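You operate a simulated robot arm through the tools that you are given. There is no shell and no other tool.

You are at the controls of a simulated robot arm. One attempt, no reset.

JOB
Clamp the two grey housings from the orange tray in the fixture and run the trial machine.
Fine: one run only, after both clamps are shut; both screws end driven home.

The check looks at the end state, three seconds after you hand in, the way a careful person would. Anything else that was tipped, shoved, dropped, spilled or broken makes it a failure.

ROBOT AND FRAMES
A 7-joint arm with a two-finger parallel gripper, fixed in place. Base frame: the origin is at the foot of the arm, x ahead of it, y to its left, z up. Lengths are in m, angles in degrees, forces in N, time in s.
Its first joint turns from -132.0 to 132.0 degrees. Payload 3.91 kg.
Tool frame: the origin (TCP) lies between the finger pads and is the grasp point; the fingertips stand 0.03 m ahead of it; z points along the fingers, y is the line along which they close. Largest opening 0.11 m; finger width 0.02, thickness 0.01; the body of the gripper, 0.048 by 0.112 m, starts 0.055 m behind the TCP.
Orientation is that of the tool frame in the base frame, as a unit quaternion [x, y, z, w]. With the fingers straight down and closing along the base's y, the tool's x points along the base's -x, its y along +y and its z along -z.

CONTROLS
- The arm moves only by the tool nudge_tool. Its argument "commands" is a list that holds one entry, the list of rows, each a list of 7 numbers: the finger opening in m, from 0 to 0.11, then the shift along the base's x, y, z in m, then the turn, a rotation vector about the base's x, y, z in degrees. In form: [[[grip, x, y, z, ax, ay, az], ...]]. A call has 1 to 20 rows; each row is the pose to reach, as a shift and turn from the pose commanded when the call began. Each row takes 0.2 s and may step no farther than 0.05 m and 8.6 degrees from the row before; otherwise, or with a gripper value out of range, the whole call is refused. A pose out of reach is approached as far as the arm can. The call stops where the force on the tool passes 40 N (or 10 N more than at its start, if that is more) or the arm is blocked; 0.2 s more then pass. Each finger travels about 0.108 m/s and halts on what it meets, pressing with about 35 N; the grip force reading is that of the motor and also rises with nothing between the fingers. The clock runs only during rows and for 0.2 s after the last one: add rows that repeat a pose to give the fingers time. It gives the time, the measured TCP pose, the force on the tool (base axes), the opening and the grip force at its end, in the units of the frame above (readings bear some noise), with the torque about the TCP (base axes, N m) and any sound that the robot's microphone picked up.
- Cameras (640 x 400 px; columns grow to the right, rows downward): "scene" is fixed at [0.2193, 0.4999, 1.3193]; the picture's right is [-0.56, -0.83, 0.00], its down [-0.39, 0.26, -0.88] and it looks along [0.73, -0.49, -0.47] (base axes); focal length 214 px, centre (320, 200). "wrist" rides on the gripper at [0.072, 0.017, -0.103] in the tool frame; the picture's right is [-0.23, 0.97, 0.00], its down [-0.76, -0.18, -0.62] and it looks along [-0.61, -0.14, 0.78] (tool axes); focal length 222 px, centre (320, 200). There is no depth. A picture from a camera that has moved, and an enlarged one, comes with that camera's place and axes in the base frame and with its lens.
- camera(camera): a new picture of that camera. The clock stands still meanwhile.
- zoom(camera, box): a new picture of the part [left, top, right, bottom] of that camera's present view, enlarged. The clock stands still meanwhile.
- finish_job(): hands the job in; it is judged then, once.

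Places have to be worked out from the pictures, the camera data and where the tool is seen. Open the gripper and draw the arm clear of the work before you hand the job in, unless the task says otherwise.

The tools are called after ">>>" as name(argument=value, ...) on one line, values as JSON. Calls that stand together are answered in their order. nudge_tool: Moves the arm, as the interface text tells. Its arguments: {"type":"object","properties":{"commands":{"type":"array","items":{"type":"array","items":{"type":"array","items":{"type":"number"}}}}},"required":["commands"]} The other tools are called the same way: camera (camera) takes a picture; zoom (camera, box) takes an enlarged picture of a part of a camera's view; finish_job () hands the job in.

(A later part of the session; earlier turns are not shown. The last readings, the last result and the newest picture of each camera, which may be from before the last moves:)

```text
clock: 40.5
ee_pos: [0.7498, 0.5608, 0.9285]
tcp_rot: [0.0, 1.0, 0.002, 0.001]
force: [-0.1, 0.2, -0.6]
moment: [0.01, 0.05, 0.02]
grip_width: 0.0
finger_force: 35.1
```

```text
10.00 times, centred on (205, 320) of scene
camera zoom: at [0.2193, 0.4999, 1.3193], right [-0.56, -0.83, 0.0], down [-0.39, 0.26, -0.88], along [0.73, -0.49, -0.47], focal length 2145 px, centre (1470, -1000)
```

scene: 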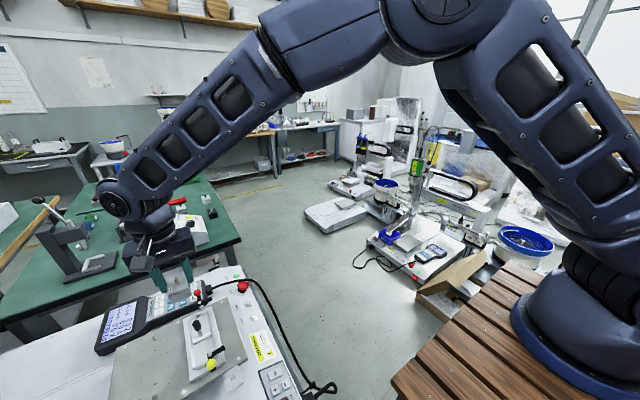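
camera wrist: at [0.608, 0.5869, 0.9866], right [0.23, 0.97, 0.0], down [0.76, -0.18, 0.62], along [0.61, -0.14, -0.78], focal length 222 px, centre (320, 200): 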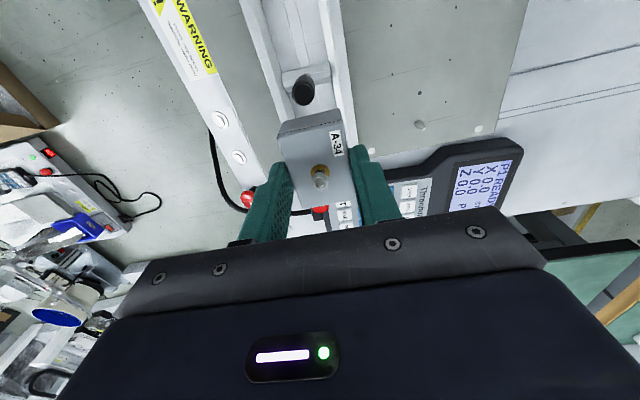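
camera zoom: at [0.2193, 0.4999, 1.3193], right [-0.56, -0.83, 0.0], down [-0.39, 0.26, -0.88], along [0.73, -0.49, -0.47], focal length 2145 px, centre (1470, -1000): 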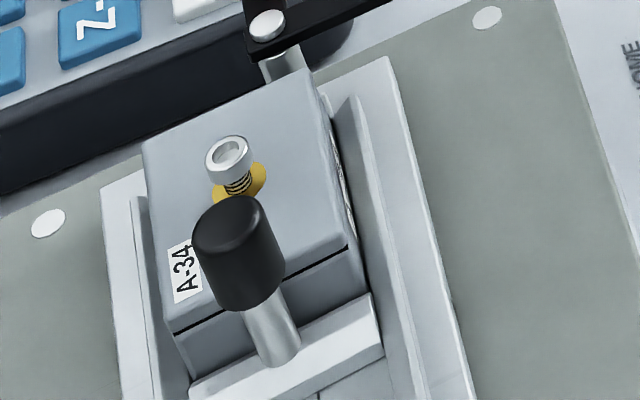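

A-34 stayed in place (shifted ≤1 mm) and the screw still stands. Scale-based estimates give top z≈0.798 and base surface ≈0.768, so it may well be seated; I take a low side view from the −y side to verify. First I turn to face +y.

>>> nudge_tool(commands=[[[0.0, 0, -0.02, 0.02, 0, 0, 8.5], [0.0, -0.01, -0.04, 0.03, 0, 0, 17], [0.0, -0.02, -0.06, 0.03, 0, 0, 25.5], [0.0, -0.03, -0.08, 0.03, 0, 0, 34], [0.0, -0.04, -0.1, 0.03, 0, 0, 42.5], [0.0, -0.05, -0.11, 0.03, 0, 0, 51], [0.0, -0.06, -0.12, 0.03, 0, 0, 59.5], [0.0, -0.071, -0.13, 0.03, 0, 0, 68], [0.0, -0.071, -0.14, 0.03, 0, 0, 76], [0.0, -0.071, -0.15, 0.03, 0, 0, 84], [0.0, -0.071, -0.16, 0.03, 0, 0, 90]]])

>>> nudge_tool(commands=[[[0.0, 0, 0, -0.02, 8, 0, 0], [0.0, 0, 0, -0.04, 16, 0, 0], [0.0, 0, 0.01, -0.06, 24, 0, 0], [0.0, 0, 0.02, -0.08, 30, 0, 0], [0.0, 0, 0.02, -0.1, 34, 0, 0]]])

>>> camera(camera="wrist")

>>> zoom(camera="wrist", box=[230, 90, 410, 215])

```text
clock: 42.9
ee_pos: [0.6779, 0.4014, 0.9577]
tcp_rot: [-0.707, 0.707, 0.002, -0.001]
force: [-0.3, 0.4, 0.5]
moment: [0.02, -0.03, -0.02]
grip_width: 0.0
finger_force: 34.8
```

```text
clock: 44.1
ee_pos: [0.6771, 0.4213, 0.8592]
tcp_rot: [-0.676, 0.676, 0.207, 0.208]
force: [-1.1, 0.9, 0.1]
moment: [-0.03, -0.04, -0.02]
grip_width: 0.0
finger_force: 35.0
```

```text
taken
camera wrist: at [0.6613, 0.3034, 0.903], right [-0.97, 0.19, 0.13], down [0.18, 0.28, 0.94], along [0.14, 0.94, -0.31], focal length 222 px, centre (320, 200)
```

wrist: 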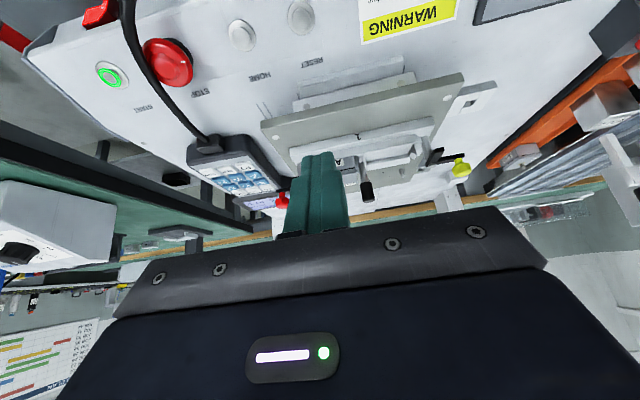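

```text
3.20 times, centred on (320, 152) of wrist
camera zoom: at [0.6613, 0.3034, 0.903], right [-0.97, 0.19, 0.13], down [0.18, 0.28, 0.94], along [0.14, 0.94, -0.31], focal length 711 px, centre (320, 352)
```

zoom: 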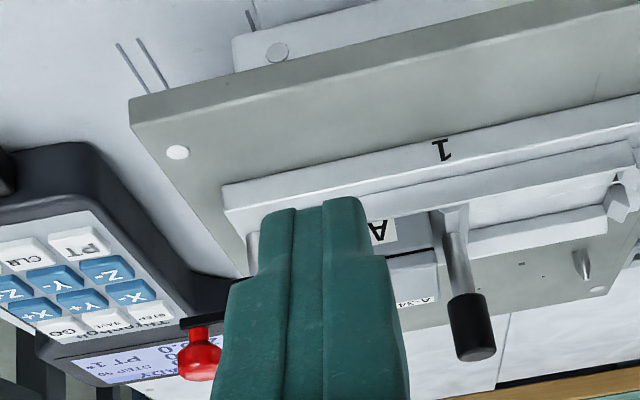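

The mark on the fixture reads "1", matching program 001. I open the fingers to clear the view of the housing.

>>> nudge_tool(commands=[[[0.05, 0, 0, 0, 0, 0, 0], [0.09, 0, 0, 0, 0, 0, 0], [0.11, 0, 0, 0, 0, 0, 0]]])

>>> zoom(camera="wrist", box=[230, 90, 410, 215])

>>> zoom(camera="wrist", box=[280, 130, 380, 200])

```text
clock: 44.9
ee_pos: [0.6775, 0.4216, 0.8583]
tcp_rot: [0.676, -0.676, -0.208, -0.206]
force: [-0.2, -0.5, 0.3]
moment: [-0.04, 0.0, 0.0]
grip_width: 0.1099
finger_force: 0.1
```

```text
3.20 times, centred on (320, 152) of wrist
camera zoom: at [0.6619, 0.3028, 0.9028], right [-0.97, 0.19, 0.13], down [0.18, 0.28, 0.94], along [0.14, 0.94, -0.31], focal length 711 px, centre (320, 352)
```

zoom: 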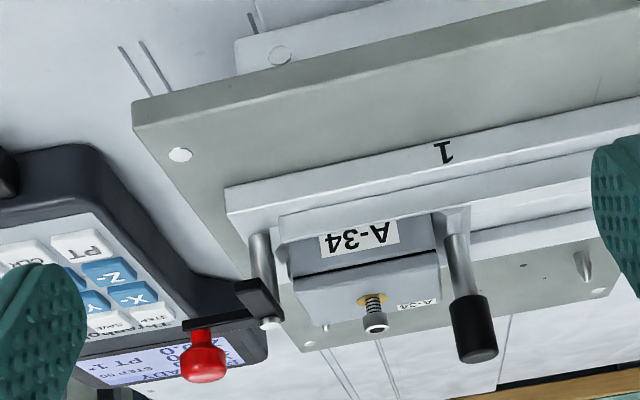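

```text
5.71 times, centred on (330, 165) of wrist
camera zoom: at [0.6619, 0.3028, 0.9028], right [-0.97, 0.19, 0.13], down [0.18, 0.28, 0.94], along [0.14, 0.94, -0.31], focal length 1269 px, centre (263, 400)
```

zoom: 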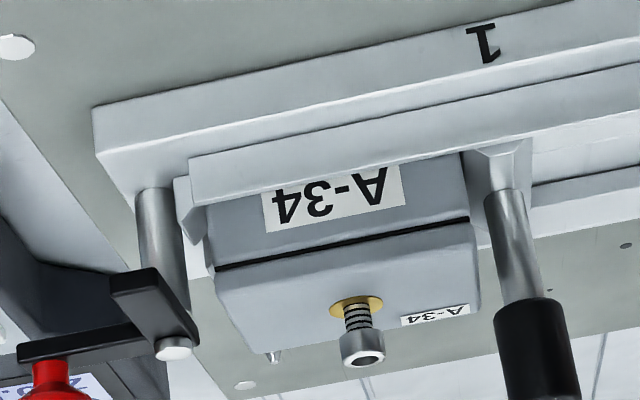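

The housing is in the pocket with its lower part behind the rail. I enlarge more to compare its seam with the rail for any tilt.

>>> zoom(camera="wrist", box=[304, 140, 364, 180])

```text
10.00 times, centred on (334, 160) of wrist
camera zoom: at [0.6619, 0.3028, 0.9028], right [-0.97, 0.19, 0.13], down [0.18, 0.28, 0.94], along [0.14, 0.94, -0.31], focal length 2221 px, centre (180, 600)
```

zoom: 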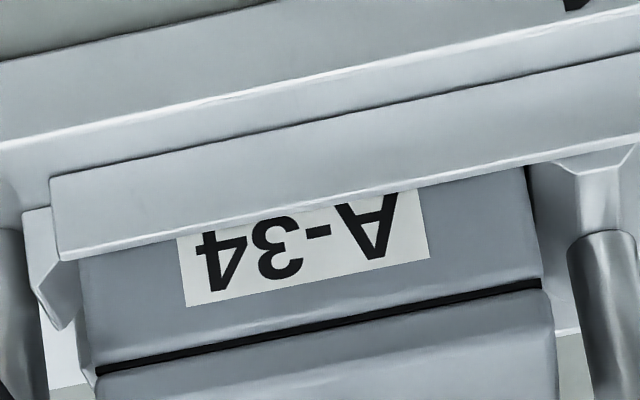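

Base top ≈0.7705, rail top ≈0.780, housing top ≈0.799, level within ~1° with the −x end perhaps 1 mm high. I will seat it by pressing on the −x end with both fingertips straddling the knob and screw; first I return the tool to vertical.

>>> nudge_tool(commands=[[[0.06, 0, 0, 0.02, -8.5, 0, 0], [0.026, 0, 0, 0.04, -17, 0, 0], [0.026, 0, 0, 0.06, -25.5, 0, 0], [0.026, 0, 0, 0.08, -34, 0, 0]]])

>>> nudge_tool(commands=[[[0.026, 0, 0.01, 0, 0, 0, -8.5], [0.026, 0, 0.03, 0, 0, 0, -17], [0.026, 0, 0.05, 0, 0, 0, -25.5], [0.026, 0, 0.07, 0, 0, 0, -34], [0.026, 0, 0.09, 0, 0, 0, -42.5], [0.026, 0, 0.11, 0, 0, 0, -51], [0.026, -0.005, 0.13, 0, 0, 0, -59.5], [0.026, -0.01, 0.14, 0, 0, 0, -68], [0.026, -0.015, 0.147, 0, 0, 0, -76], [0.026, -0.0154, 0.147, -0.02, 0, 0, -84], [0.026, -0.0154, 0.147, -0.04, 0, 0, -90], [0.026, -0.0154, 0.147, -0.06, 0, 0, -90], [0.026, -0.0154, 0.147, -0.08, 0, 0, -90], [0.026, -0.0154, 0.147, -0.08, 0, 0, -90]]])

>>> zoom(camera="wrist", box=[230, 60, 410, 215])

```text
clock: 45.9
ee_pos: [0.6787, 0.4229, 0.9367]
tcp_rot: [-0.706, 0.709, 0.001, -0.001]
force: [-0.2, -0.7, 0.2]
moment: [0.05, 0.05, -0.01]
grip_width: 0.0261
finger_force: 0.1
```

```text
clock: 48.9
ee_pos: [0.6623, 0.5688, 0.8572]
tcp_rot: [0.001, 1.0, 0.002, 0.001]
force: [-0.5, 0.3, 0.1]
moment: [0.01, 0.0, 0.0]
grip_width: 0.0261
finger_force: 0.0
```

```text
2.58 times, centred on (320, 138) of wrist
camera zoom: at [0.5902, 0.5843, 0.9597], right [0.23, 0.97, 0.0], down [0.76, -0.18, 0.62], along [0.61, -0.14, -0.78], focal length 573 px, centre (320, 361)
```

zoom: 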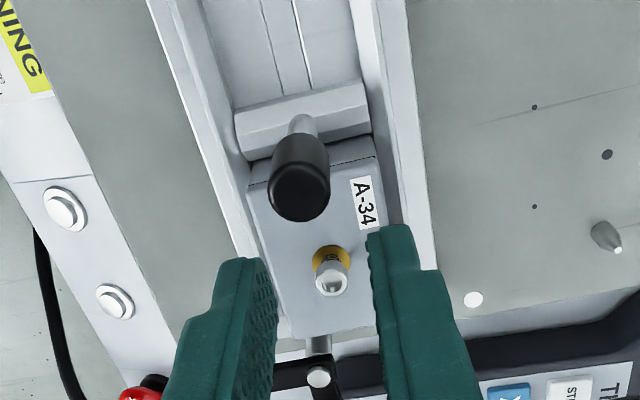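

The fingertips straddle the knob and screw. I lower slowly onto the −x end of the top face.

>>> nudge_tool(commands=[[[0.026, 0, 0, -0.01, 0, 0, 0], [0.026, 0, 0, -0.018, 0, 0, 0], [0.026, 0, 0, -0.022, 0, 0, 0], [0.026, 0, 0, -0.024, 0, 0, 0], [0.026, 0, 0, -0.026, 0, 0, 0], [0.026, 0, 0, -0.027, 0, 0, 0], [0.026, 0, 0, -0.027, 0, 0, 0]]])

```text
clock: 50.5
ee_pos: [0.6615, 0.5677, 0.8311]
tcp_rot: [0.0, 1.0, 0.002, 0.002]
force: [0.2, 0.6, -0.2]
moment: [-0.02, 0.03, 0.02]
grip_width: 0.0259
finger_force: 0.0
```

>>> nudge_tool(commands=[[[0.026, 0, 0, -0.001, 0, 0, 0], [0.026, 0, 0, -0.002, 0, 0, 0], [0.026, 0, 0, -0.003, 0, 0, 0], [0.026, 0, 0, -0.004, 0, 0, 0]]])

```text
clock: 51.5
ee_pos: [0.6612, 0.5684, 0.829]
tcp_rot: [0.002, 1.0, 0.002, 0.001]
force: [-5.3, -6.5, 27.4]
moment: [-0.36, 0.17, -0.12]
grip_width: 0.0265
finger_force: 0.3
```

Contact at tip z≈0.798 with 27 N, the same height as at the other end. I press 1 mm further to see if it yields.

>>> nudge_tool(commands=[[[0.026, 0, 0, -0.0005, 0, 0, 0], [0.026, 0, 0, -0.001, 0, 0, 0], [0.026, 0, 0, -0.001, 0, 0, 0]]])

```text
clock: 52.0
ee_pos: [0.6635, 0.5695, 0.8283]
tcp_rot: [0.001, 1.0, 0.002, 0.002]
force: [-4.0, -4.1, 12.2]
moment: [-0.25, 0.17, -0.03]
grip_width: 0.0274
finger_force: 1.6
stopped in row 2: the force on the tool passed its limit at 41 N (the readings are from after the stop); the commanded pose is now the measured one
```

It is firm at tip z≈0.798 on both ends. To be sure it is seated, I probe the floor of the empty pocket with closed fingertips and compare heights.

>>> nudge_tool(commands=[[[0.026, 0, 0, 0.02, 0, 0, 0], [0.01, -0.005, 0, 0.045, 0, 0, 0], [0.0, -0.04, 0, 0.045, 0, 0, 0], [0.0, -0.0585, -0.001, 0.045, 0, 0, 0], [0.0, -0.0585, -0.001, 0.015, 0, 0, 0], [0.0, -0.0585, -0.001, -0.01, 0, 0, 0], [0.0, -0.0585, -0.001, -0.018, 0, 0, 0], [0.0, -0.0585, -0.001, -0.021, 0, 0, 0], [0.0, -0.0585, -0.001, -0.023, 0, 0, 0], [0.0, -0.0585, -0.001, -0.024, 0, 0, 0], [0.0, -0.0585, -0.001, -0.024, 0, 0, 0]]])

```text
clock: 54.4
ee_pos: [0.604, 0.5692, 0.8039]
tcp_rot: [0.001, 1.0, 0.002, 0.001]
force: [0.0, 0.6, 0.0]
moment: [0.0, 0.01, -0.02]
grip_width: 0.0002
finger_force: 35.1
```

>>> nudge_tool(commands=[[[0.0, 0, 0, -0.001, 0, 0, 0], [0.0, 0, 0, -0.002, 0, 0, 0], [0.0, 0, 0, -0.003, 0, 0, 0], [0.0, 0, 0, -0.003, 0, 0, 0]]])

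>>> zoom(camera="wrist", box=[230, 60, 410, 215])

```text
clock: 55.4
ee_pos: [0.6058, 0.5683, 0.8016]
tcp_rot: [0.001, 1.0, 0.001, 0.002]
force: [-0.5, 0.7, 0.4]
moment: [0.02, 0.0, 0.01]
grip_width: 0.0
finger_force: 34.5
```

```text
2.58 times, centred on (320, 138) of wrist
camera zoom: at [0.5325, 0.584, 0.9037], right [0.23, 0.97, 0.0], down [0.76, -0.18, 0.62], along [0.61, -0.14, -0.78], focal length 573 px, centre (320, 361)
```

zoom: 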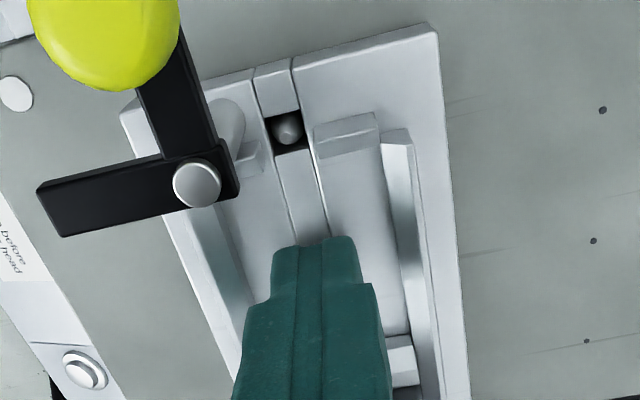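

No contact yet at tip z≈0.7715. I continue in 1 mm steps.

>>> nudge_tool(commands=[[[0.0, 0, 0, -0.001, 0, 0, 0], [0.0, 0, 0, -0.002, 0, 0, 0], [0.0, 0, 0, -0.003, 0, 0, 0], [0.0, 0, 0, -0.003, 0, 0, 0]]])

```text
clock: 56.4
ee_pos: [0.6035, 0.568, 0.7998]
tcp_rot: [0.001, 1.0, 0.002, 0.002]
force: [2.5, -0.8, 16.0]
moment: [-0.02, 0.1, 0.01]
grip_width: 0.0001
finger_force: 34.8
```

Floor contact at tip z≈0.770, so A-34's top is 29.3 mm above it. I will check that against the true housing height at the tray (tray floor versus A-52's top). I move there, turning back +90°.

>>> nudge_tool(commands=[[[0.0, 0, 0, 0.03, 0, 0, 0], [0.0, 0, 0, 0.07, 0, 0, 0], [0.0, 0, 0.0, 0.11, 0, 0, 0], [0.0, -0.03, 0.01, 0.13, 0, 0, 8.5], [0.0, -0.06, 0.025, 0.13, 0, 0, 17], [0.0, -0.09, 0.04, 0.13, 0, 0, 25.5], [0.0, -0.12, 0.055, 0.13, 0, 0, 34], [0.0, -0.15, 0.07, 0.13, 0, 0, 42.5], [0.0, -0.18, 0.085, 0.13, 0, 0, 51], [0.0, -0.21, 0.1, 0.13, 0, 0, 59.5], [0.0, -0.24, 0.115, 0.13, 0, 0, 68], [0.0, -0.265, 0.125, 0.13, 0, 0, 76.5], [0.0, -0.285, 0.132, 0.11, 0, 0, 85], [0.0, -0.292, 0.132, 0.07, 0, 0, 90], [0.0, -0.292, 0.132, 0.03, 0, 0, 90], [0.0, -0.292, 0.132, 0.0, 0, 0, 90], [0.0, -0.292, 0.132, 0.0, 0, 0, 90]]])

>>> camera(camera="wrist")

>>> zoom(camera="wrist", box=[230, 60, 410, 215])

```text
clock: 60.0
ee_pos: [0.3138, 0.7004, 0.7977]
tcp_rot: [0.707, -0.707, -0.003, 0.001]
force: [0.2, -0.6, 0.3]
moment: [-0.02, 0.0, 0.03]
grip_width: 0.0
finger_force: 34.9
```

```text
taken
camera wrist: at [0.2973, 0.626, 0.9003], right [-0.97, 0.23, 0.01], down [0.18, 0.76, 0.62], along [0.14, 0.61, -0.78], focal length 222 px, centre (320, 200)
```

wrist: 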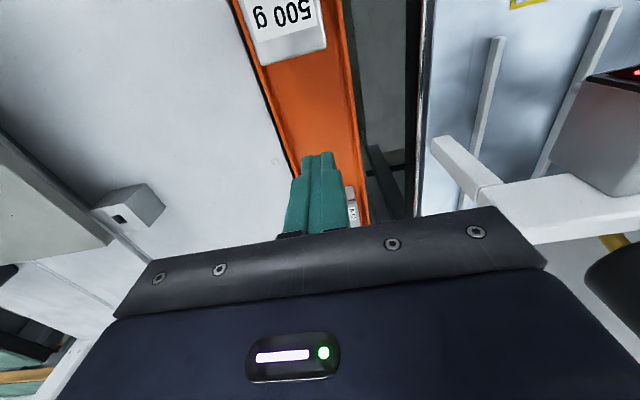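

```text
2.58 times, centred on (320, 138) of wrist
camera zoom: at [0.2973, 0.626, 0.9003], right [-0.97, 0.23, 0.01], down [0.18, 0.76, 0.62], along [0.14, 0.61, -0.78], focal length 573 px, centre (320, 361)
```

zoom: 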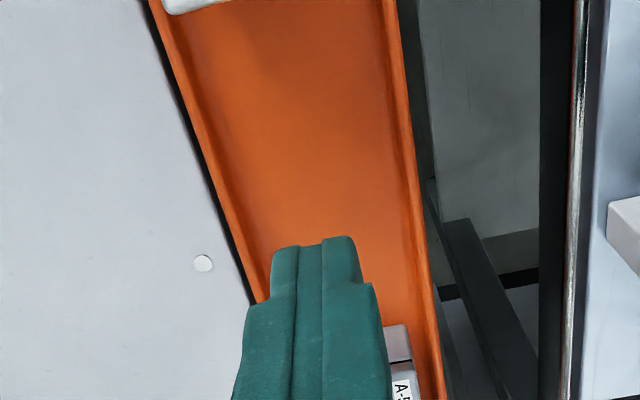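

Over the empty spot in the tray. I lower toward the tray floor, expected near tip z≈0.722.

>>> nudge_tool(commands=[[[0.0, 0, 0, -0.015, 0, 0, 0], [0.0, 0, 0, -0.03, 0, 0, 0], [0.0, 0, 0, -0.036, 0, 0, 0], [0.0, 0, 0, -0.039, 0, 0, 0], [0.0, 0, 0, -0.041, 0, 0, 0], [0.0, 0, 0, -0.041, 0, 0, 0]]])

```text
clock: 61.4
ee_pos: [0.3121, 0.7009, 0.7558]
tcp_rot: [-0.706, 0.708, 0.003, -0.001]
force: [0.3, 0.0, 0.5]
moment: [-0.01, 0.03, -0.01]
grip_width: 0.0
finger_force: 34.9
```

>>> nudge_tool(commands=[[[0.0, 0, 0, -0.001, 0, 0, 0], [0.0, 0, 0, -0.002, 0, 0, 0], [0.0, 0, 0, -0.003, 0, 0, 0], [0.0, 0, 0, -0.003, 0, 0, 0]]])

```text
clock: 62.4
ee_pos: [0.3113, 0.7012, 0.7524]
tcp_rot: [-0.706, 0.708, 0.003, -0.001]
force: [0.3, -0.5, 0.4]
moment: [-0.02, -0.03, -0.02]
grip_width: 0.0001
finger_force: 35.1
```

>>> nudge_tool(commands=[[[0.0, 0, 0, -0.001, 0, 0, 0], [0.0, 0, 0, -0.002, 0, 0, 0], [0.0, 0, 0, -0.003, 0, 0, 0], [0.0, 0, 0, -0.003, 0, 0, 0]]])

```text
clock: 63.4
ee_pos: [0.3133, 0.7007, 0.7501]
tcp_rot: [-0.706, 0.708, 0.004, -0.001]
force: [-0.9, 0.4, 1.4]
moment: [0.0, -0.03, 0.0]
grip_width: 0.0
finger_force: 35.7
```

Still free at tip z≈0.721. I continue down a few more millimetres.

>>> nudge_tool(commands=[[[0.0, 0, 0, -0.001, 0, 0, 0], [0.0, 0, 0, -0.002, 0, 0, 0], [0.0, 0, 0, -0.003, 0, 0, 0], [0.0, 0, 0, -0.003, 0, 0, 0]]])

```text
clock: 64.3
ee_pos: [0.3123, 0.7011, 0.7497]
tcp_rot: [-0.706, 0.708, 0.002, -0.002]
force: [-1.8, -11.5, 14.8]
moment: [-0.47, 0.01, -0.06]
grip_width: 0.0
finger_force: 34.5
stopped in row 4: the force on the tool passed its limit at 42 N (the readings are from after the stop); the commanded pose is now the measured one
```

Tray floor contact is at TCP z≈0.7505. Now I touch A-52's top near its +y edge, clear of the screw; if the height matches, contact comes near TCP z≈0.780.

>>> nudge_tool(commands=[[[0.0, 0, 0, 0.03, 0, 0, 0], [0.0, 0, 0.0, 0.07, 0, 0, 0], [0.0, 0, 0.05, 0.08, 0, 0, 0], [0.0, 0, 0.099, 0.08, 0, 0, 0], [0.0, 0, 0.1015, 0.06, 0, 0, 0], [0.0, 0, 0.1015, 0.044, 0, 0, 0], [0.0, 0, 0.1015, 0.038, 0, 0, 0], [0.0, 0, 0.1015, 0.036, 0, 0, 0], [0.0, 0, 0.1015, 0.036, 0, 0, 0]]])

>>> zoom(camera="wrist", box=[230, 60, 410, 215])

```text
refused: row 3 steps farther than a row can; nothing moved
```

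```text
2.58 times, centred on (320, 138) of wrist
camera zoom: at [0.2961, 0.6274, 0.8521], right [-0.97, 0.23, 0.0], down [0.18, 0.76, 0.62], along [0.14, 0.61, -0.78], focal length 573 px, centre (320, 361)
```

zoom: 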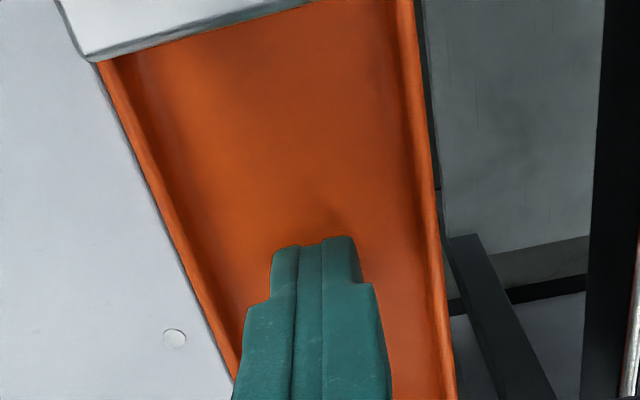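

Refused for a 0.051 m step; I resend with smaller ones.

>>> nudge_tool(commands=[[[0.0, 0, 0, 0.03, 0, 0, 0], [0.0, 0, 0.0, 0.07, 0, 0, 0], [0.0, 0, 0.04, 0.08, 0, 0, 0], [0.0, 0, 0.08, 0.08, 0, 0, 0], [0.0, 0, 0.1015, 0.06, 0, 0, 0], [0.0, 0, 0.1015, 0.044, 0, 0, 0], [0.0, 0, 0.1015, 0.038, 0, 0, 0], [0.0, 0, 0.1015, 0.036, 0, 0, 0], [0.0, 0, 0.1015, 0.036, 0, 0, 0]]])

>>> zoom(camera="wrist", box=[230, 60, 410, 215])

```text
clock: 66.3
ee_pos: [0.3127, 0.8028, 0.7864]
tcp_rot: [-0.706, 0.709, 0.002, 0.0]
force: [-0.3, 0.2, -1.0]
moment: [0.02, 0.0, 0.01]
grip_width: 0.0
finger_force: 35.3
```

```text
2.58 times, centred on (320, 138) of wrist
camera zoom: at [0.2966, 0.7291, 0.888], right [-0.97, 0.23, 0.0], down [0.18, 0.76, 0.62], along [0.14, 0.61, -0.78], focal length 573 px, centre (320, 361)
```

zoom: 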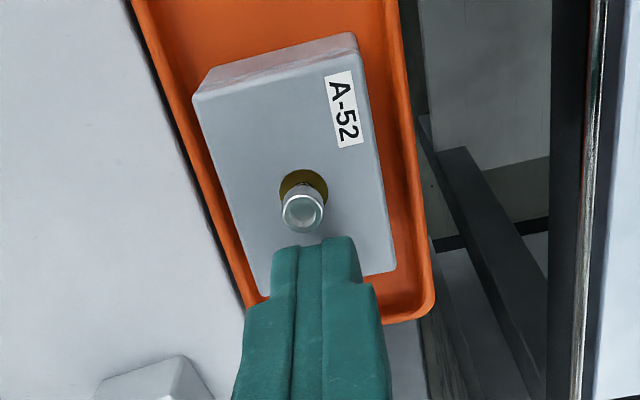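

The tip stands over the +y edge of A-52. I lower in 1 mm steps to find the top.

>>> nudge_tool(commands=[[[0.0, 0, 0, -0.002, 0, 0, 0], [0.0, 0, 0, -0.003, 0, 0, 0], [0.0, 0, 0, -0.004, 0, 0, 0], [0.0, 0, 0, -0.005, 0, 0, 0], [0.0, 0, 0, -0.005, 0, 0, 0]]])

```text
clock: 67.5
ee_pos: [0.3122, 0.8033, 0.7798]
tcp_rot: [-0.706, 0.708, 0.002, 0.0]
force: [0.4, -0.1, -0.3]
moment: [0.02, -0.01, 0.01]
grip_width: 0.0
finger_force: 35.3
```

>>> nudge_tool(commands=[[[0.0, 0, 0, -0.001, 0, 0, 0], [0.0, 0, 0, -0.002, 0, 0, 0], [0.0, 0, 0, -0.002, 0, 0, 0]]])

```text
clock: 68.3
ee_pos: [0.3121, 0.8039, 0.7786]
tcp_rot: [-0.706, 0.708, 0.002, 0.0]
force: [2.1, -2.0, 17.3]
moment: [-0.12, -0.09, 0.05]
grip_width: 0.0
finger_force: 35.1
```

Both measures give a housing height of ≈29 mm, so A-34 is seated on the fixture floor. Now I grip A-52 at its centre (0.3125,0.7848) with the same tip height as before.

>>> nudge_tool(commands=[[[0.0, 0, 0, 0.02, 0, 0, 0], [0.02, 0, 0, 0.05, 0, 0, 0], [0.05, 0.0005, -0.01, 0.06, 0, 0, 0], [0.07, 0.0005, -0.0178, 0.06, 0, 0, 0], [0.07, 0.0005, -0.0178, 0.06, 0, 0, 0], [0.07, 0.0005, -0.0178, 0.03, 0, 0, 0], [0.07, 0.0005, -0.0178, 0.01, 0, 0, 0], [0.07, 0.0005, -0.0178, 0.0, 0, 0, 0], [0.07, 0.0005, -0.0178, 0.0, 0, 0, 0]]])

>>> zoom(camera="wrist", box=[230, 90, 410, 215])

```text
clock: 70.3
ee_pos: [0.3131, 0.7856, 0.7786]
tcp_rot: [-0.706, 0.708, 0.002, 0.0]
force: [-0.3, 0.0, -0.3]
moment: [0.04, -0.01, 0.02]
grip_width: 0.0697
finger_force: 0.1
```

```text
3.20 times, centred on (320, 152) of wrist
camera zoom: at [0.2969, 0.7115, 0.8808], right [-0.97, 0.23, 0.0], down [0.18, 0.76, 0.63], along [0.14, 0.61, -0.78], focal length 711 px, centre (320, 352)
```

zoom: 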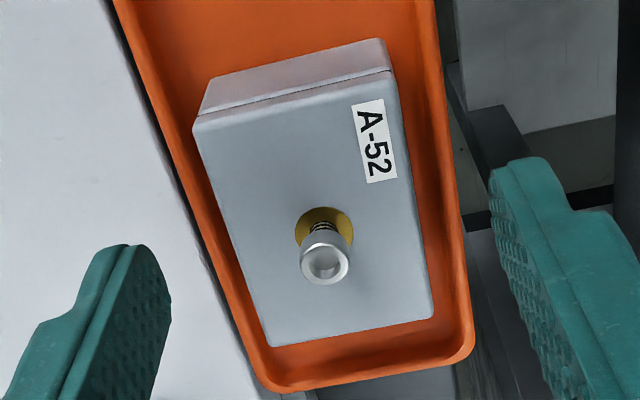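

A-52 is centred under the tool within ~1 mm. I lower 12 mm and close.

>>> nudge_tool(commands=[[[0.07, -0.001, -0.0003, -0.006, 0, 0, 0], [0.07, -0.001, -0.0003, -0.012, 0, 0, 0], [0.07, -0.001, -0.0003, -0.012, 0, 0, 0], [0.05, -0.001, -0.0003, -0.012, 0, 0, 0], [0.03, -0.001, -0.0003, -0.012, 0, 0, 0], [0.03, -0.001, -0.0003, -0.012, 0, 0, 0], [0.03, -0.001, -0.0003, -0.012, 0, 0, 0]]])

>>> zoom(camera="wrist", box=[230, 90, 410, 215])

```text
clock: 71.9
ee_pos: [0.3106, 0.7839, 0.7654]
tcp_rot: [-0.707, 0.708, 0.003, 0.0]
force: [-0.2, -0.2, -0.6]
moment: [0.01, -0.02, -0.01]
grip_width: 0.0389
finger_force: 35.1
```

```text
3.20 times, centred on (320, 152) of wrist
camera zoom: at [0.296, 0.7106, 0.8682], right [-0.97, 0.23, 0.0], down [0.18, 0.76, 0.62], along [0.14, 0.61, -0.78], focal length 711 px, centre (320, 352)
```

zoom: 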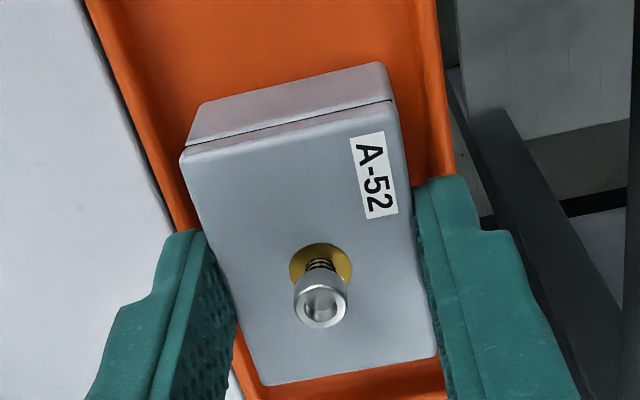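

Gripped A-52 (0.039). I lift straight up and carry it to above the yellow-side pocket at (0.604,0.568), turning −90°.

>>> nudge_tool(commands=[[[0.03, 0, 0, 0.02, 0, 0, 0], [0.03, 0, 0, 0.06, 0, 0, 0], [0.03, 0, 0, 0.1, 0, 0, 0], [0.03, 0.01, -0.01, 0.14, 0, 0, 0], [0.03, 0.035, -0.03, 0.16, 0, 0, -8.5], [0.03, 0.065, -0.05, 0.16, 0, 0, -17], [0.03, 0.095, -0.07, 0.16, 0, 0, -25.5], [0.03, 0.125, -0.09, 0.16, 0, 0, -34], [0.03, 0.155, -0.11, 0.16, 0, 0, -42.5], [0.03, 0.185, -0.13, 0.16, 0, 0, -51], [0.03, 0.215, -0.15, 0.16, 0, 0, -59.5], [0.03, 0.24, -0.175, 0.16, 0, 0, -68], [0.03, 0.265, -0.195, 0.16, 0, 0, -76.5], [0.03, 0.285, -0.21, 0.16, 0, 0, -85], [0.03, 0.2922, -0.2165, 0.16, 0, 0, -90], [0.03, 0.2922, -0.2165, 0.1333, 0, 0, -90], [0.03, 0.2922, -0.2165, 0.1333, 0, 0, -90]]])

>>> camera(camera="wrist")

>>> zoom(camera="wrist", box=[230, 20, 410, 140])

>>> zoom(camera="scene", box=[160, 290, 250, 370])

```text
clock: 75.5
ee_pos: [0.606, 0.5694, 0.8992]
tcp_rot: [0.001, 1.0, 0.001, 0.002]
force: [-0.1, 0.7, -0.6]
moment: [0.04, -0.01, 0.01]
grip_width: 0.0389
finger_force: 35.0
```

```text
taken
camera wrist: at [0.5336, 0.5848, 1.0014], right [0.23, 0.97, 0.0], down [0.76, -0.18, 0.62], along [0.61, -0.14, -0.78], focal length 222 px, centre (320, 200)
```

wrist: 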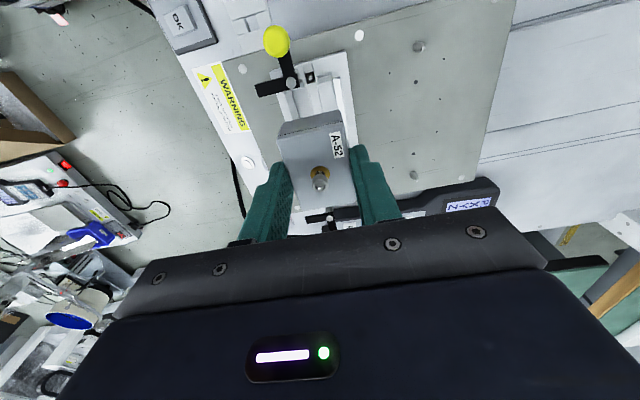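

```text
3.33 times, centred on (320, 80) of wrist
camera zoom: at [0.5336, 0.5848, 1.0014], right [0.23, 0.97, 0.0], down [0.76, -0.18, 0.62], along [0.61, -0.14, -0.78], focal length 740 px, centre (320, 600)
```

zoom: 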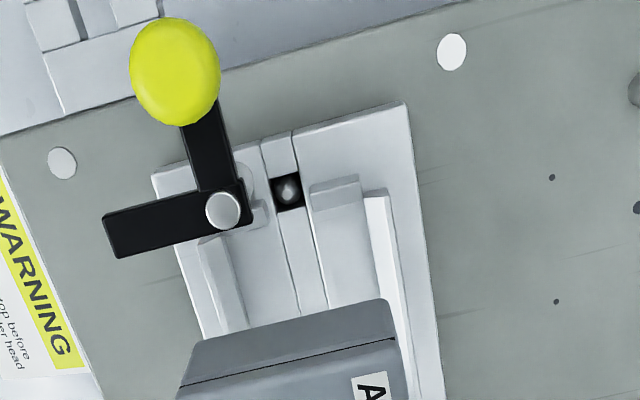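

```text
5.00 times, centred on (205, 330) of scene
camera zoom: at [0.2193, 0.4999, 1.3193], right [-0.56, -0.83, 0.0], down [-0.39, 0.26, -0.88], along [0.73, -0.49, -0.47], focal length 1072 px, centre (895, -450)
```

zoom: 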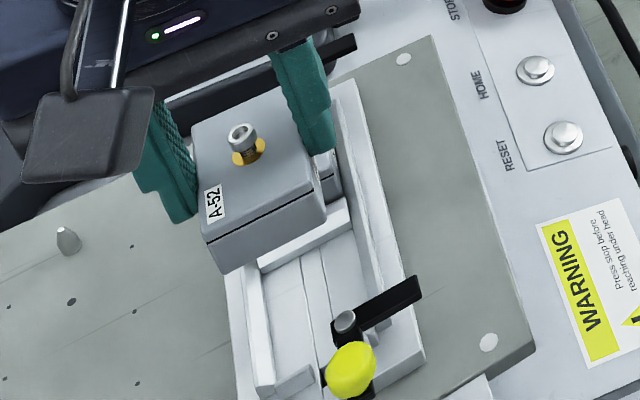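

I enlarge the stops of the yellow pocket to align the housing end with them.

>>> zoom(camera="wrist", box=[270, 60, 360, 130])

```text
5.71 times, centred on (315, 95) of wrist
camera zoom: at [0.5336, 0.5848, 1.0014], right [0.23, 0.97, 0.0], down [0.76, -0.18, 0.62], along [0.61, -0.14, -0.78], focal length 1269 px, centre (349, 800)
```

zoom: 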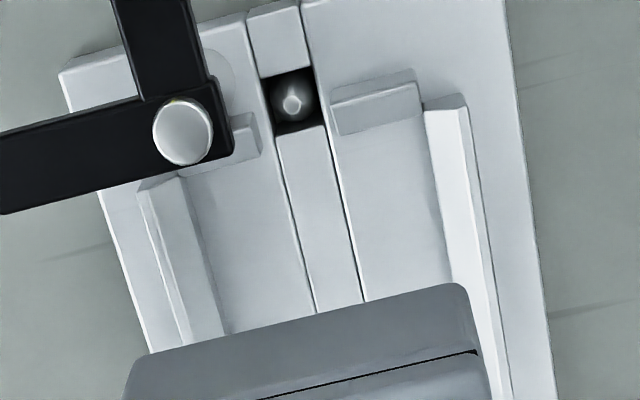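

Relative to the stop's inner edge the housing end has ~2.8 mm gap (best was ~0.5 mm for the other pocket), and the rails' centre lies 1.5 mm toward −y. I correct by −2.3 mm x and −1.5 mm y and lower to just above the rails.

>>> nudge_tool(commands=[[[0.03, -0.0023, -0.0015, 0, 0, 0, 0], [0.03, -0.0023, -0.0015, -0.02, 0, 0, 0], [0.03, -0.0023, -0.0015, -0.04, 0, 0, 0], [0.03, -0.0023, -0.0015, -0.055, 0, 0, 0], [0.03, -0.0023, -0.0015, -0.062, 0, 0, 0], [0.03, -0.0023, -0.0015, -0.062, 0, 0, 0]]])

>>> zoom(camera="wrist", box=[270, 50, 360, 130])

>>> zoom(camera="scene", box=[180, 310, 240, 370])

```text
clock: 76.9
ee_pos: [0.6022, 0.5659, 0.8372]
tcp_rot: [0.001, 1.0, 0.002, 0.001]
force: [-0.2, -0.5, -1.1]
moment: [-0.02, -0.03, -0.01]
grip_width: 0.0391
finger_force: 35.1
```

```text
5.00 times, centred on (315, 90) of wrist
camera zoom: at [0.5302, 0.5816, 0.9392], right [0.23, 0.97, 0.0], down [0.76, -0.18, 0.62], along [0.61, -0.14, -0.78], focal length 1111 px, centre (345, 750)
```

zoom: 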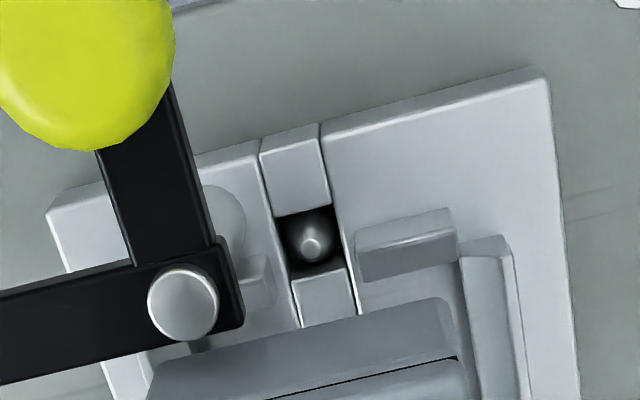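

```text
6.67 times, centred on (210, 340) of scene
camera zoom: at [0.2193, 0.4999, 1.3193], right [-0.56, -0.83, 0.0], down [-0.39, 0.26, -0.88], along [0.73, -0.49, -0.47], focal length 1430 px, centre (1053, -733)
```

zoom: 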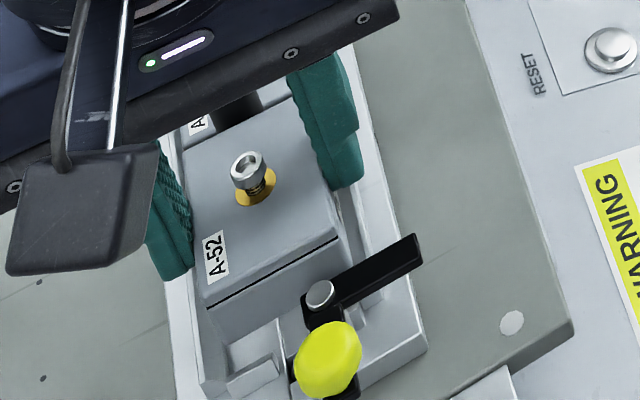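

The housing end and stop look aligned within ~0.5 mm. I fine-correct (+0.3 mm x, +0.5 mm y) and lower in small steps, watching the force.

>>> nudge_tool(commands=[[[0.03, 0.0003, 0.0005, 0, 0, 0, 0], [0.03, 0.0003, 0.0005, -0.004, 0, 0, 0], [0.03, 0.0003, 0.0005, -0.008, 0, 0, 0], [0.03, 0.0003, 0.0005, -0.01, 0, 0, 0], [0.03, 0.0003, 0.0005, -0.01, 0, 0, 0]]])

```text
clock: 78.1
ee_pos: [0.6022, 0.5667, 0.8265]
tcp_rot: [0.0, 1.0, 0.001, 0.001]
force: [0.9, 0.4, -0.8]
moment: [0.0, -0.02, -0.02]
grip_width: 0.0387
finger_force: 35.0
```

>>> nudge_tool(commands=[[[0.03, 0, 0, -0.001, 0, 0, 0], [0.03, 0, 0, -0.002, 0, 0, 0], [0.03, 0, 0, -0.003, 0, 0, 0], [0.03, 0, 0, -0.003, 0, 0, 0]]])

```text
clock: 79.1
ee_pos: [0.6012, 0.5672, 0.8242]
tcp_rot: [0.001, 1.0, 0.002, 0.002]
force: [0.4, 0.2, -0.2]
moment: [-0.02, 0.01, 0.0]
grip_width: 0.039
finger_force: 35.5
```

Free of contact with the bottom at about rail-top height. I continue 3 mm at a time.

>>> nudge_tool(commands=[[[0.03, 0, 0, -0.001, 0, 0, 0], [0.03, 0, 0, -0.002, 0, 0, 0], [0.03, 0, 0, -0.003, 0, 0, 0], [0.03, 0, 0, -0.003, 0, 0, 0]]])

```text
clock: 80.1
ee_pos: [0.604, 0.5666, 0.8215]
tcp_rot: [0.0, 1.0, 0.002, 0.003]
force: [7.7, 1.7, 12.6]
moment: [-0.05, 0.03, 0.03]
grip_width: 0.039
finger_force: 35.3
```

The −x stop's bevel pushes it +x (7.7 N), so I ease up 1 mm, shift +0.7 mm in x, and lower again.

>>> nudge_tool(commands=[[[0.03, 0, 0, 0.001, 0, 0, 0], [0.03, 0.0007, 0, 0.001, 0, 0, 0], [0.03, 0.0007, 0, 0.0, 0, 0, 0], [0.03, 0.0007, 0, 0, 0, 0, 0]]])

```text
clock: 81.1
ee_pos: [0.6025, 0.5677, 0.8203]
tcp_rot: [0.0, 1.0, 0.001, 0.002]
force: [2.3, 3.2, 11.8]
moment: [-0.06, 0.09, 0.05]
grip_width: 0.0391
finger_force: 34.9
```

Now light contact on the −y rail side. I shift +0.5 mm y and +0.3 mm x and lower 1 mm more.

>>> nudge_tool(commands=[[[0.03, 0, 0, 0.001, 0, 0, 0], [0.03, 0.0003, 0.0006, 0.001, 0, 0, 0], [0.03, 0.0003, 0.0006, 0.0, 0, 0, 0], [0.03, 0.0003, 0.0006, 0, 0, 0, 0]]])

```text
clock: 82.1
ee_pos: [0.6023, 0.5673, 0.822]
tcp_rot: [0.0, 1.0, 0.002, 0.002]
force: [1.5, 1.3, 6.3]
moment: [-0.08, 0.01, 0.06]
grip_width: 0.0389
finger_force: 34.5
```

Force reduced. I shift +0.4 mm y more and continue down 2 mm.

>>> nudge_tool(commands=[[[0.03, 0.0002, 0.0005, 0, 0, 0, 0], [0.03, 0.0002, 0.0005, -0.001, 0, 0, 0], [0.03, 0.0002, 0.0005, -0.002, 0, 0, 0], [0.03, 0.0002, 0.0005, -0.002, 0, 0, 0]]])

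>>> zoom(camera="wrist", box=[270, 50, 360, 130])

>>> zoom(camera="scene", box=[180, 310, 240, 370])

```text
clock: 83.1
ee_pos: [0.6035, 0.5682, 0.8184]
tcp_rot: [0.001, 1.0, 0.001, 0.002]
force: [2.1, 0.3, -0.2]
moment: [0.01, -0.1, 0.02]
grip_width: 0.0391
finger_force: 34.6
```

```text
5.00 times, centred on (315, 90) of wrist
camera zoom: at [0.531, 0.5839, 0.9215], right [0.23, 0.97, 0.0], down [0.76, -0.18, 0.62], along [0.61, -0.14, -0.78], focal length 1111 px, centre (345, 750)
```

zoom: 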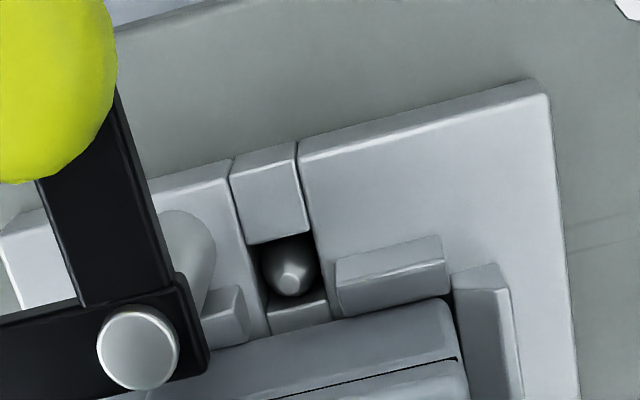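

```text
6.67 times, centred on (210, 340) of scene
camera zoom: at [0.2193, 0.4999, 1.3193], right [-0.56, -0.83, 0.0], down [-0.39, 0.26, -0.88], along [0.73, -0.49, -0.47], focal length 1430 px, centre (1053, -733)
```

zoom: 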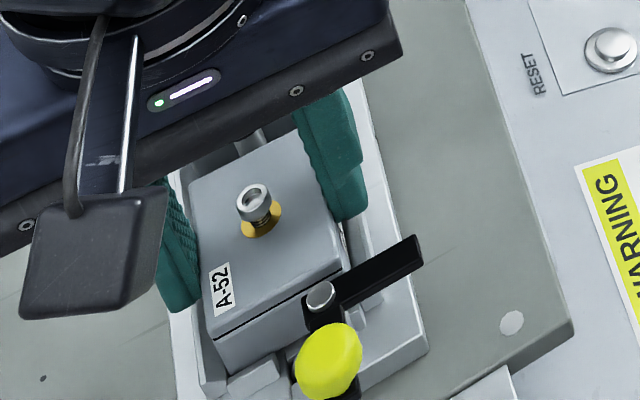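

It has dropped between the rails freely. I continue to the floor.

>>> nudge_tool(commands=[[[0.03, 0, 0, -0.001, 0, 0, 0], [0.03, 0, 0, -0.002, 0, 0, 0], [0.03, 0, 0, -0.003, 0, 0, 0], [0.03, 0, 0, -0.003, 0, 0, 0]]])

```text
clock: 84.1
ee_pos: [0.603, 0.5683, 0.8149]
tcp_rot: [0.001, 1.0, 0.002, 0.002]
force: [0.6, -0.5, -0.7]
moment: [0.04, -0.03, 0.06]
grip_width: 0.0389
finger_force: 35.4
```

>>> nudge_tool(commands=[[[0.03, 0, 0, -0.001, 0, 0, 0], [0.03, 0, 0, -0.002, 0, 0, 0], [0.03, 0, 0, -0.002, 0, 0, 0]]])

```text
clock: 84.9
ee_pos: [0.6024, 0.5683, 0.8144]
tcp_rot: [0.001, 1.0, 0.004, 0.002]
force: [-0.6, -1.4, 13.9]
moment: [-0.18, 0.23, 0.0]
grip_width: 0.0386
finger_force: 34.9
```

Floor contact (14 N, near the middle) at TCP z≈0.8147, which puts its top level with A-34's. I open the fingers.

>>> nudge_tool(commands=[[[0.03, 0, 0, 0.0005, 0, 0, 0], [0.042, 0, 0, 0.0005, 0, 0, 0], [0.05, 0, 0, 0.0005, 0, 0, 0], [0.06, 0, 0, 0.0005, 0, 0, 0], [0.06, 0, 0, 0.0005, 0, 0, 0], [0.06, 0, 0, 0.02, 0, 0, 0], [0.06, 0, 0, 0.05, 0, 0, 0], [0.06, 0, 0, 0.09, 0, 0, 0], [0.06, 0.03, -0.01, 0.12, 0, 0, 0], [0.06, 0.06, -0.015, 0.15, 0, 0, 0], [0.06, 0.09, -0.02, 0.15, 0, 0, 0]]])

>>> camera(camera="wrist")

>>> zoom(camera="wrist", box=[220, 0, 380, 120])

>>> zoom(camera="scene", box=[170, 290, 240, 370])

```text
clock: 87.3
ee_pos: [0.6931, 0.5476, 0.9661]
tcp_rot: [0.0, 1.0, 0.001, 0.001]
force: [0.2, 0.3, -0.5]
moment: [-0.04, -0.04, 0.01]
grip_width: 0.0599
finger_force: 0.1
```

```text
taken
camera wrist: at [0.62, 0.5627, 1.0689], right [0.23, 0.97, 0.0], down [0.76, -0.18, 0.62], along [0.61, -0.14, -0.78], focal length 222 px, centre (320, 200)
```

wrist: 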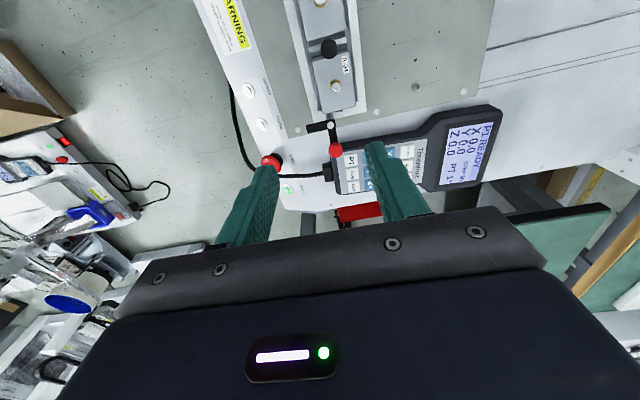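

```text
3.33 times, centred on (300, 60) of wrist
camera zoom: at [0.62, 0.5627, 1.0689], right [0.23, 0.97, 0.0], down [0.76, -0.18, 0.62], along [0.61, -0.14, -0.78], focal length 740 px, centre (387, 667)
```

zoom: 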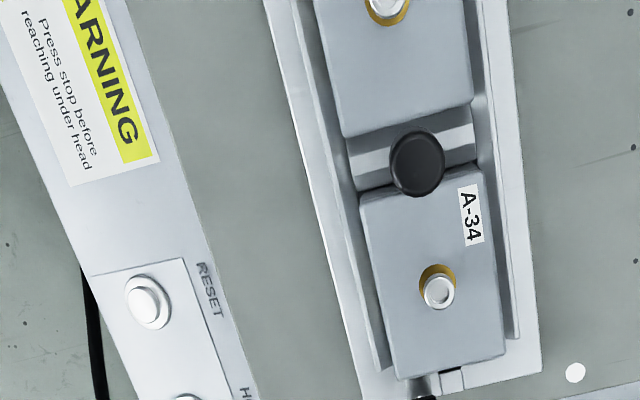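

```text
5.00 times, centred on (205, 330) of scene
camera zoom: at [0.2193, 0.4999, 1.3193], right [-0.56, -0.83, 0.0], down [-0.39, 0.26, -0.88], along [0.73, -0.49, -0.47], focal length 1072 px, centre (895, -450)
```

zoom: 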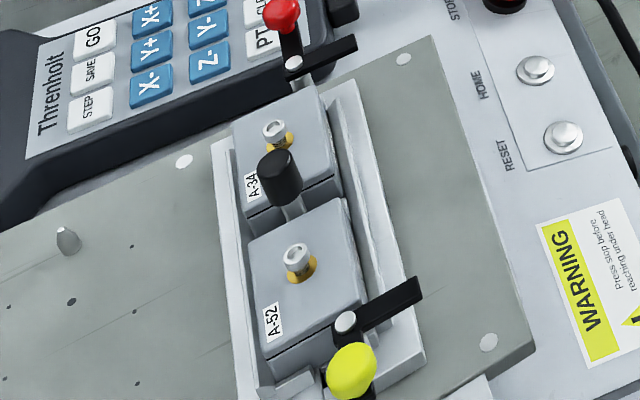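

Both housings sit level in their pockets with screws standing. Next, the yellow clamp (pivot ≈(0.563,0.5545), knob ≈(0.5355,0.5535)): I place the closed fingers on the +y side of its knob.

>>> nudge_tool(commands=[[[0.04, -0.03, 0.005, 0, 0, 0, 0], [0.02, -0.07, 0.015, 0, 0, 0, 0], [0.0, -0.11, 0.025, 0, 0, 0, 0], [0.0, -0.15, 0.031, -0.01, 0, 0, 0], [0.0, -0.1587, 0.033, -0.05, 0, 0, 0], [0.0, -0.1587, 0.033, -0.09, 0, 0, 0], [0.0, -0.1587, 0.033, -0.115, 0, 0, 0], [0.0, -0.1587, 0.033, -0.1287, 0, 0, 0], [0.0, -0.1587, 0.033, -0.1287, 0, 0, 0]]])

>>> camera(camera="wrist")

>>> zoom(camera="scene", box=[170, 310, 250, 390])

```text
clock: 89.3
ee_pos: [0.534, 0.5815, 0.8348]
tcp_rot: [0.001, 1.0, 0.002, 0.001]
force: [-0.2, -0.8, 0.5]
moment: [0.01, 0.02, 0.01]
grip_width: 0.0
finger_force: 35.6
```

```text
taken
camera wrist: at [0.4622, 0.5969, 0.9363], right [0.23, 0.97, 0.0], down [0.76, -0.18, 0.62], along [0.61, -0.14, -0.78], focal length 222 px, centre (320, 200)
```

wrist: 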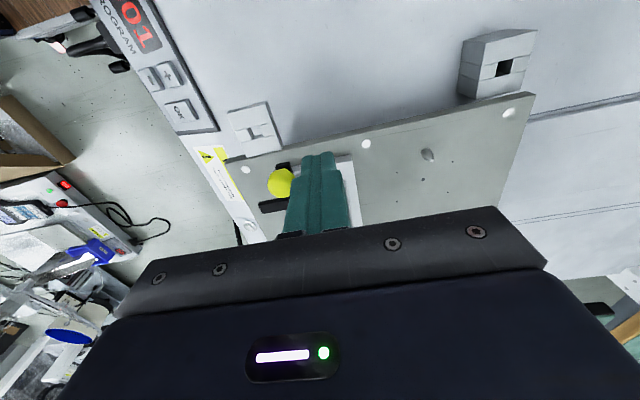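

```text
5.00 times, centred on (210, 350) of scene
camera zoom: at [0.2193, 0.4999, 1.3193], right [-0.56, -0.83, 0.0], down [-0.39, 0.26, -0.88], along [0.73, -0.49, -0.47], focal length 1072 px, centre (870, -550)
```

zoom: 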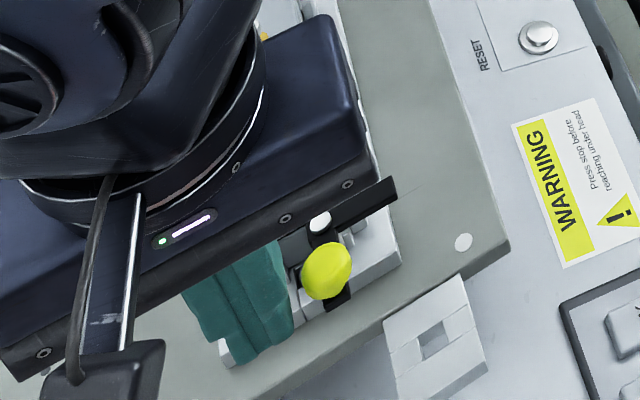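

The fingers stand beside the knob. I sweep it along its arc toward −y about the pivot, two thirds of the way, then look.

>>> nudge_tool(commands=[[[0.0, 0, -0.0035, 0, 0, 0, 0], [0.0, 0, -0.0065, 0, 0, 0, 0], [0.0, -0.0022, -0.0105, 0, 0, 0, 0], [0.0, -0.0044, -0.0144, 0, 0, 0, 0], [0.0, -0.006, -0.019, 0, 0, 0, 0], [0.0, -0.0075, -0.0234, 0, 0, 0, 0], [0.0, -0.0078, -0.028, 0, 0, 0, 0], [0.0, -0.0075, -0.0325, 0, 0, 0, 0], [0.0, -0.006, -0.037, 0, 0, 0, 0], [0.0, -0.0043, -0.0419, 0, 0, 0, 0]]])

>>> zoom(camera="scene", box=[170, 310, 250, 390])

>>> zoom(camera="wrist", box=[230, 60, 410, 215])

```text
clock: 91.5
ee_pos: [0.5285, 0.5397, 0.834]
tcp_rot: [0.001, 1.0, 0.001, 0.002]
force: [0.0, -1.0, 0.2]
moment: [-0.02, 0.02, -0.01]
grip_width: 0.0
finger_force: 35.0
```

```text
5.00 times, centred on (210, 350) of scene
camera zoom: at [0.2193, 0.4999, 1.3193], right [-0.56, -0.83, 0.0], down [-0.39, 0.26, -0.88], along [0.73, -0.49, -0.47], focal length 1072 px, centre (870, -550)
```

zoom: 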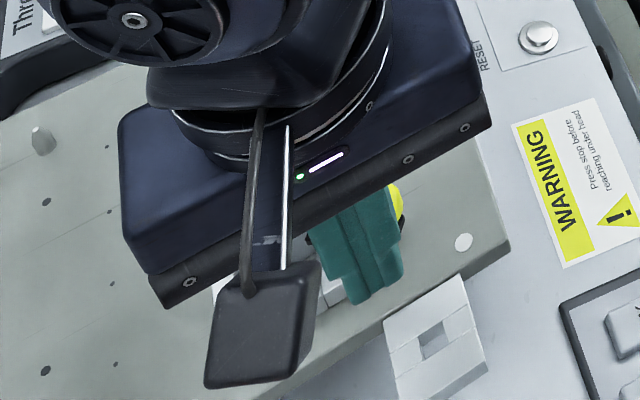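

```text
2.58 times, centred on (320, 138) of wrist
camera zoom: at [0.4579, 0.5555, 0.9376], right [0.23, 0.97, 0.01], down [0.76, -0.18, 0.62], along [0.61, -0.14, -0.78], focal length 573 px, centre (320, 361)
```

zoom: 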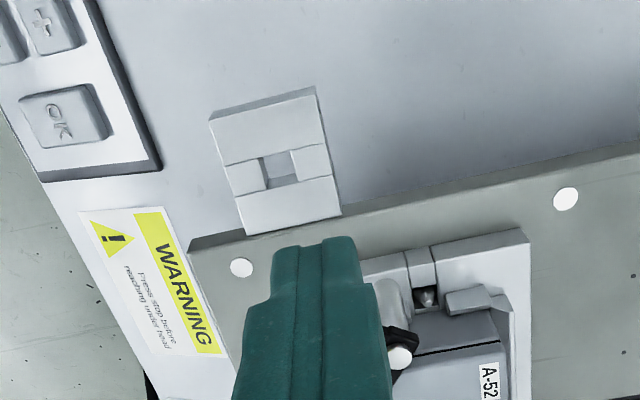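

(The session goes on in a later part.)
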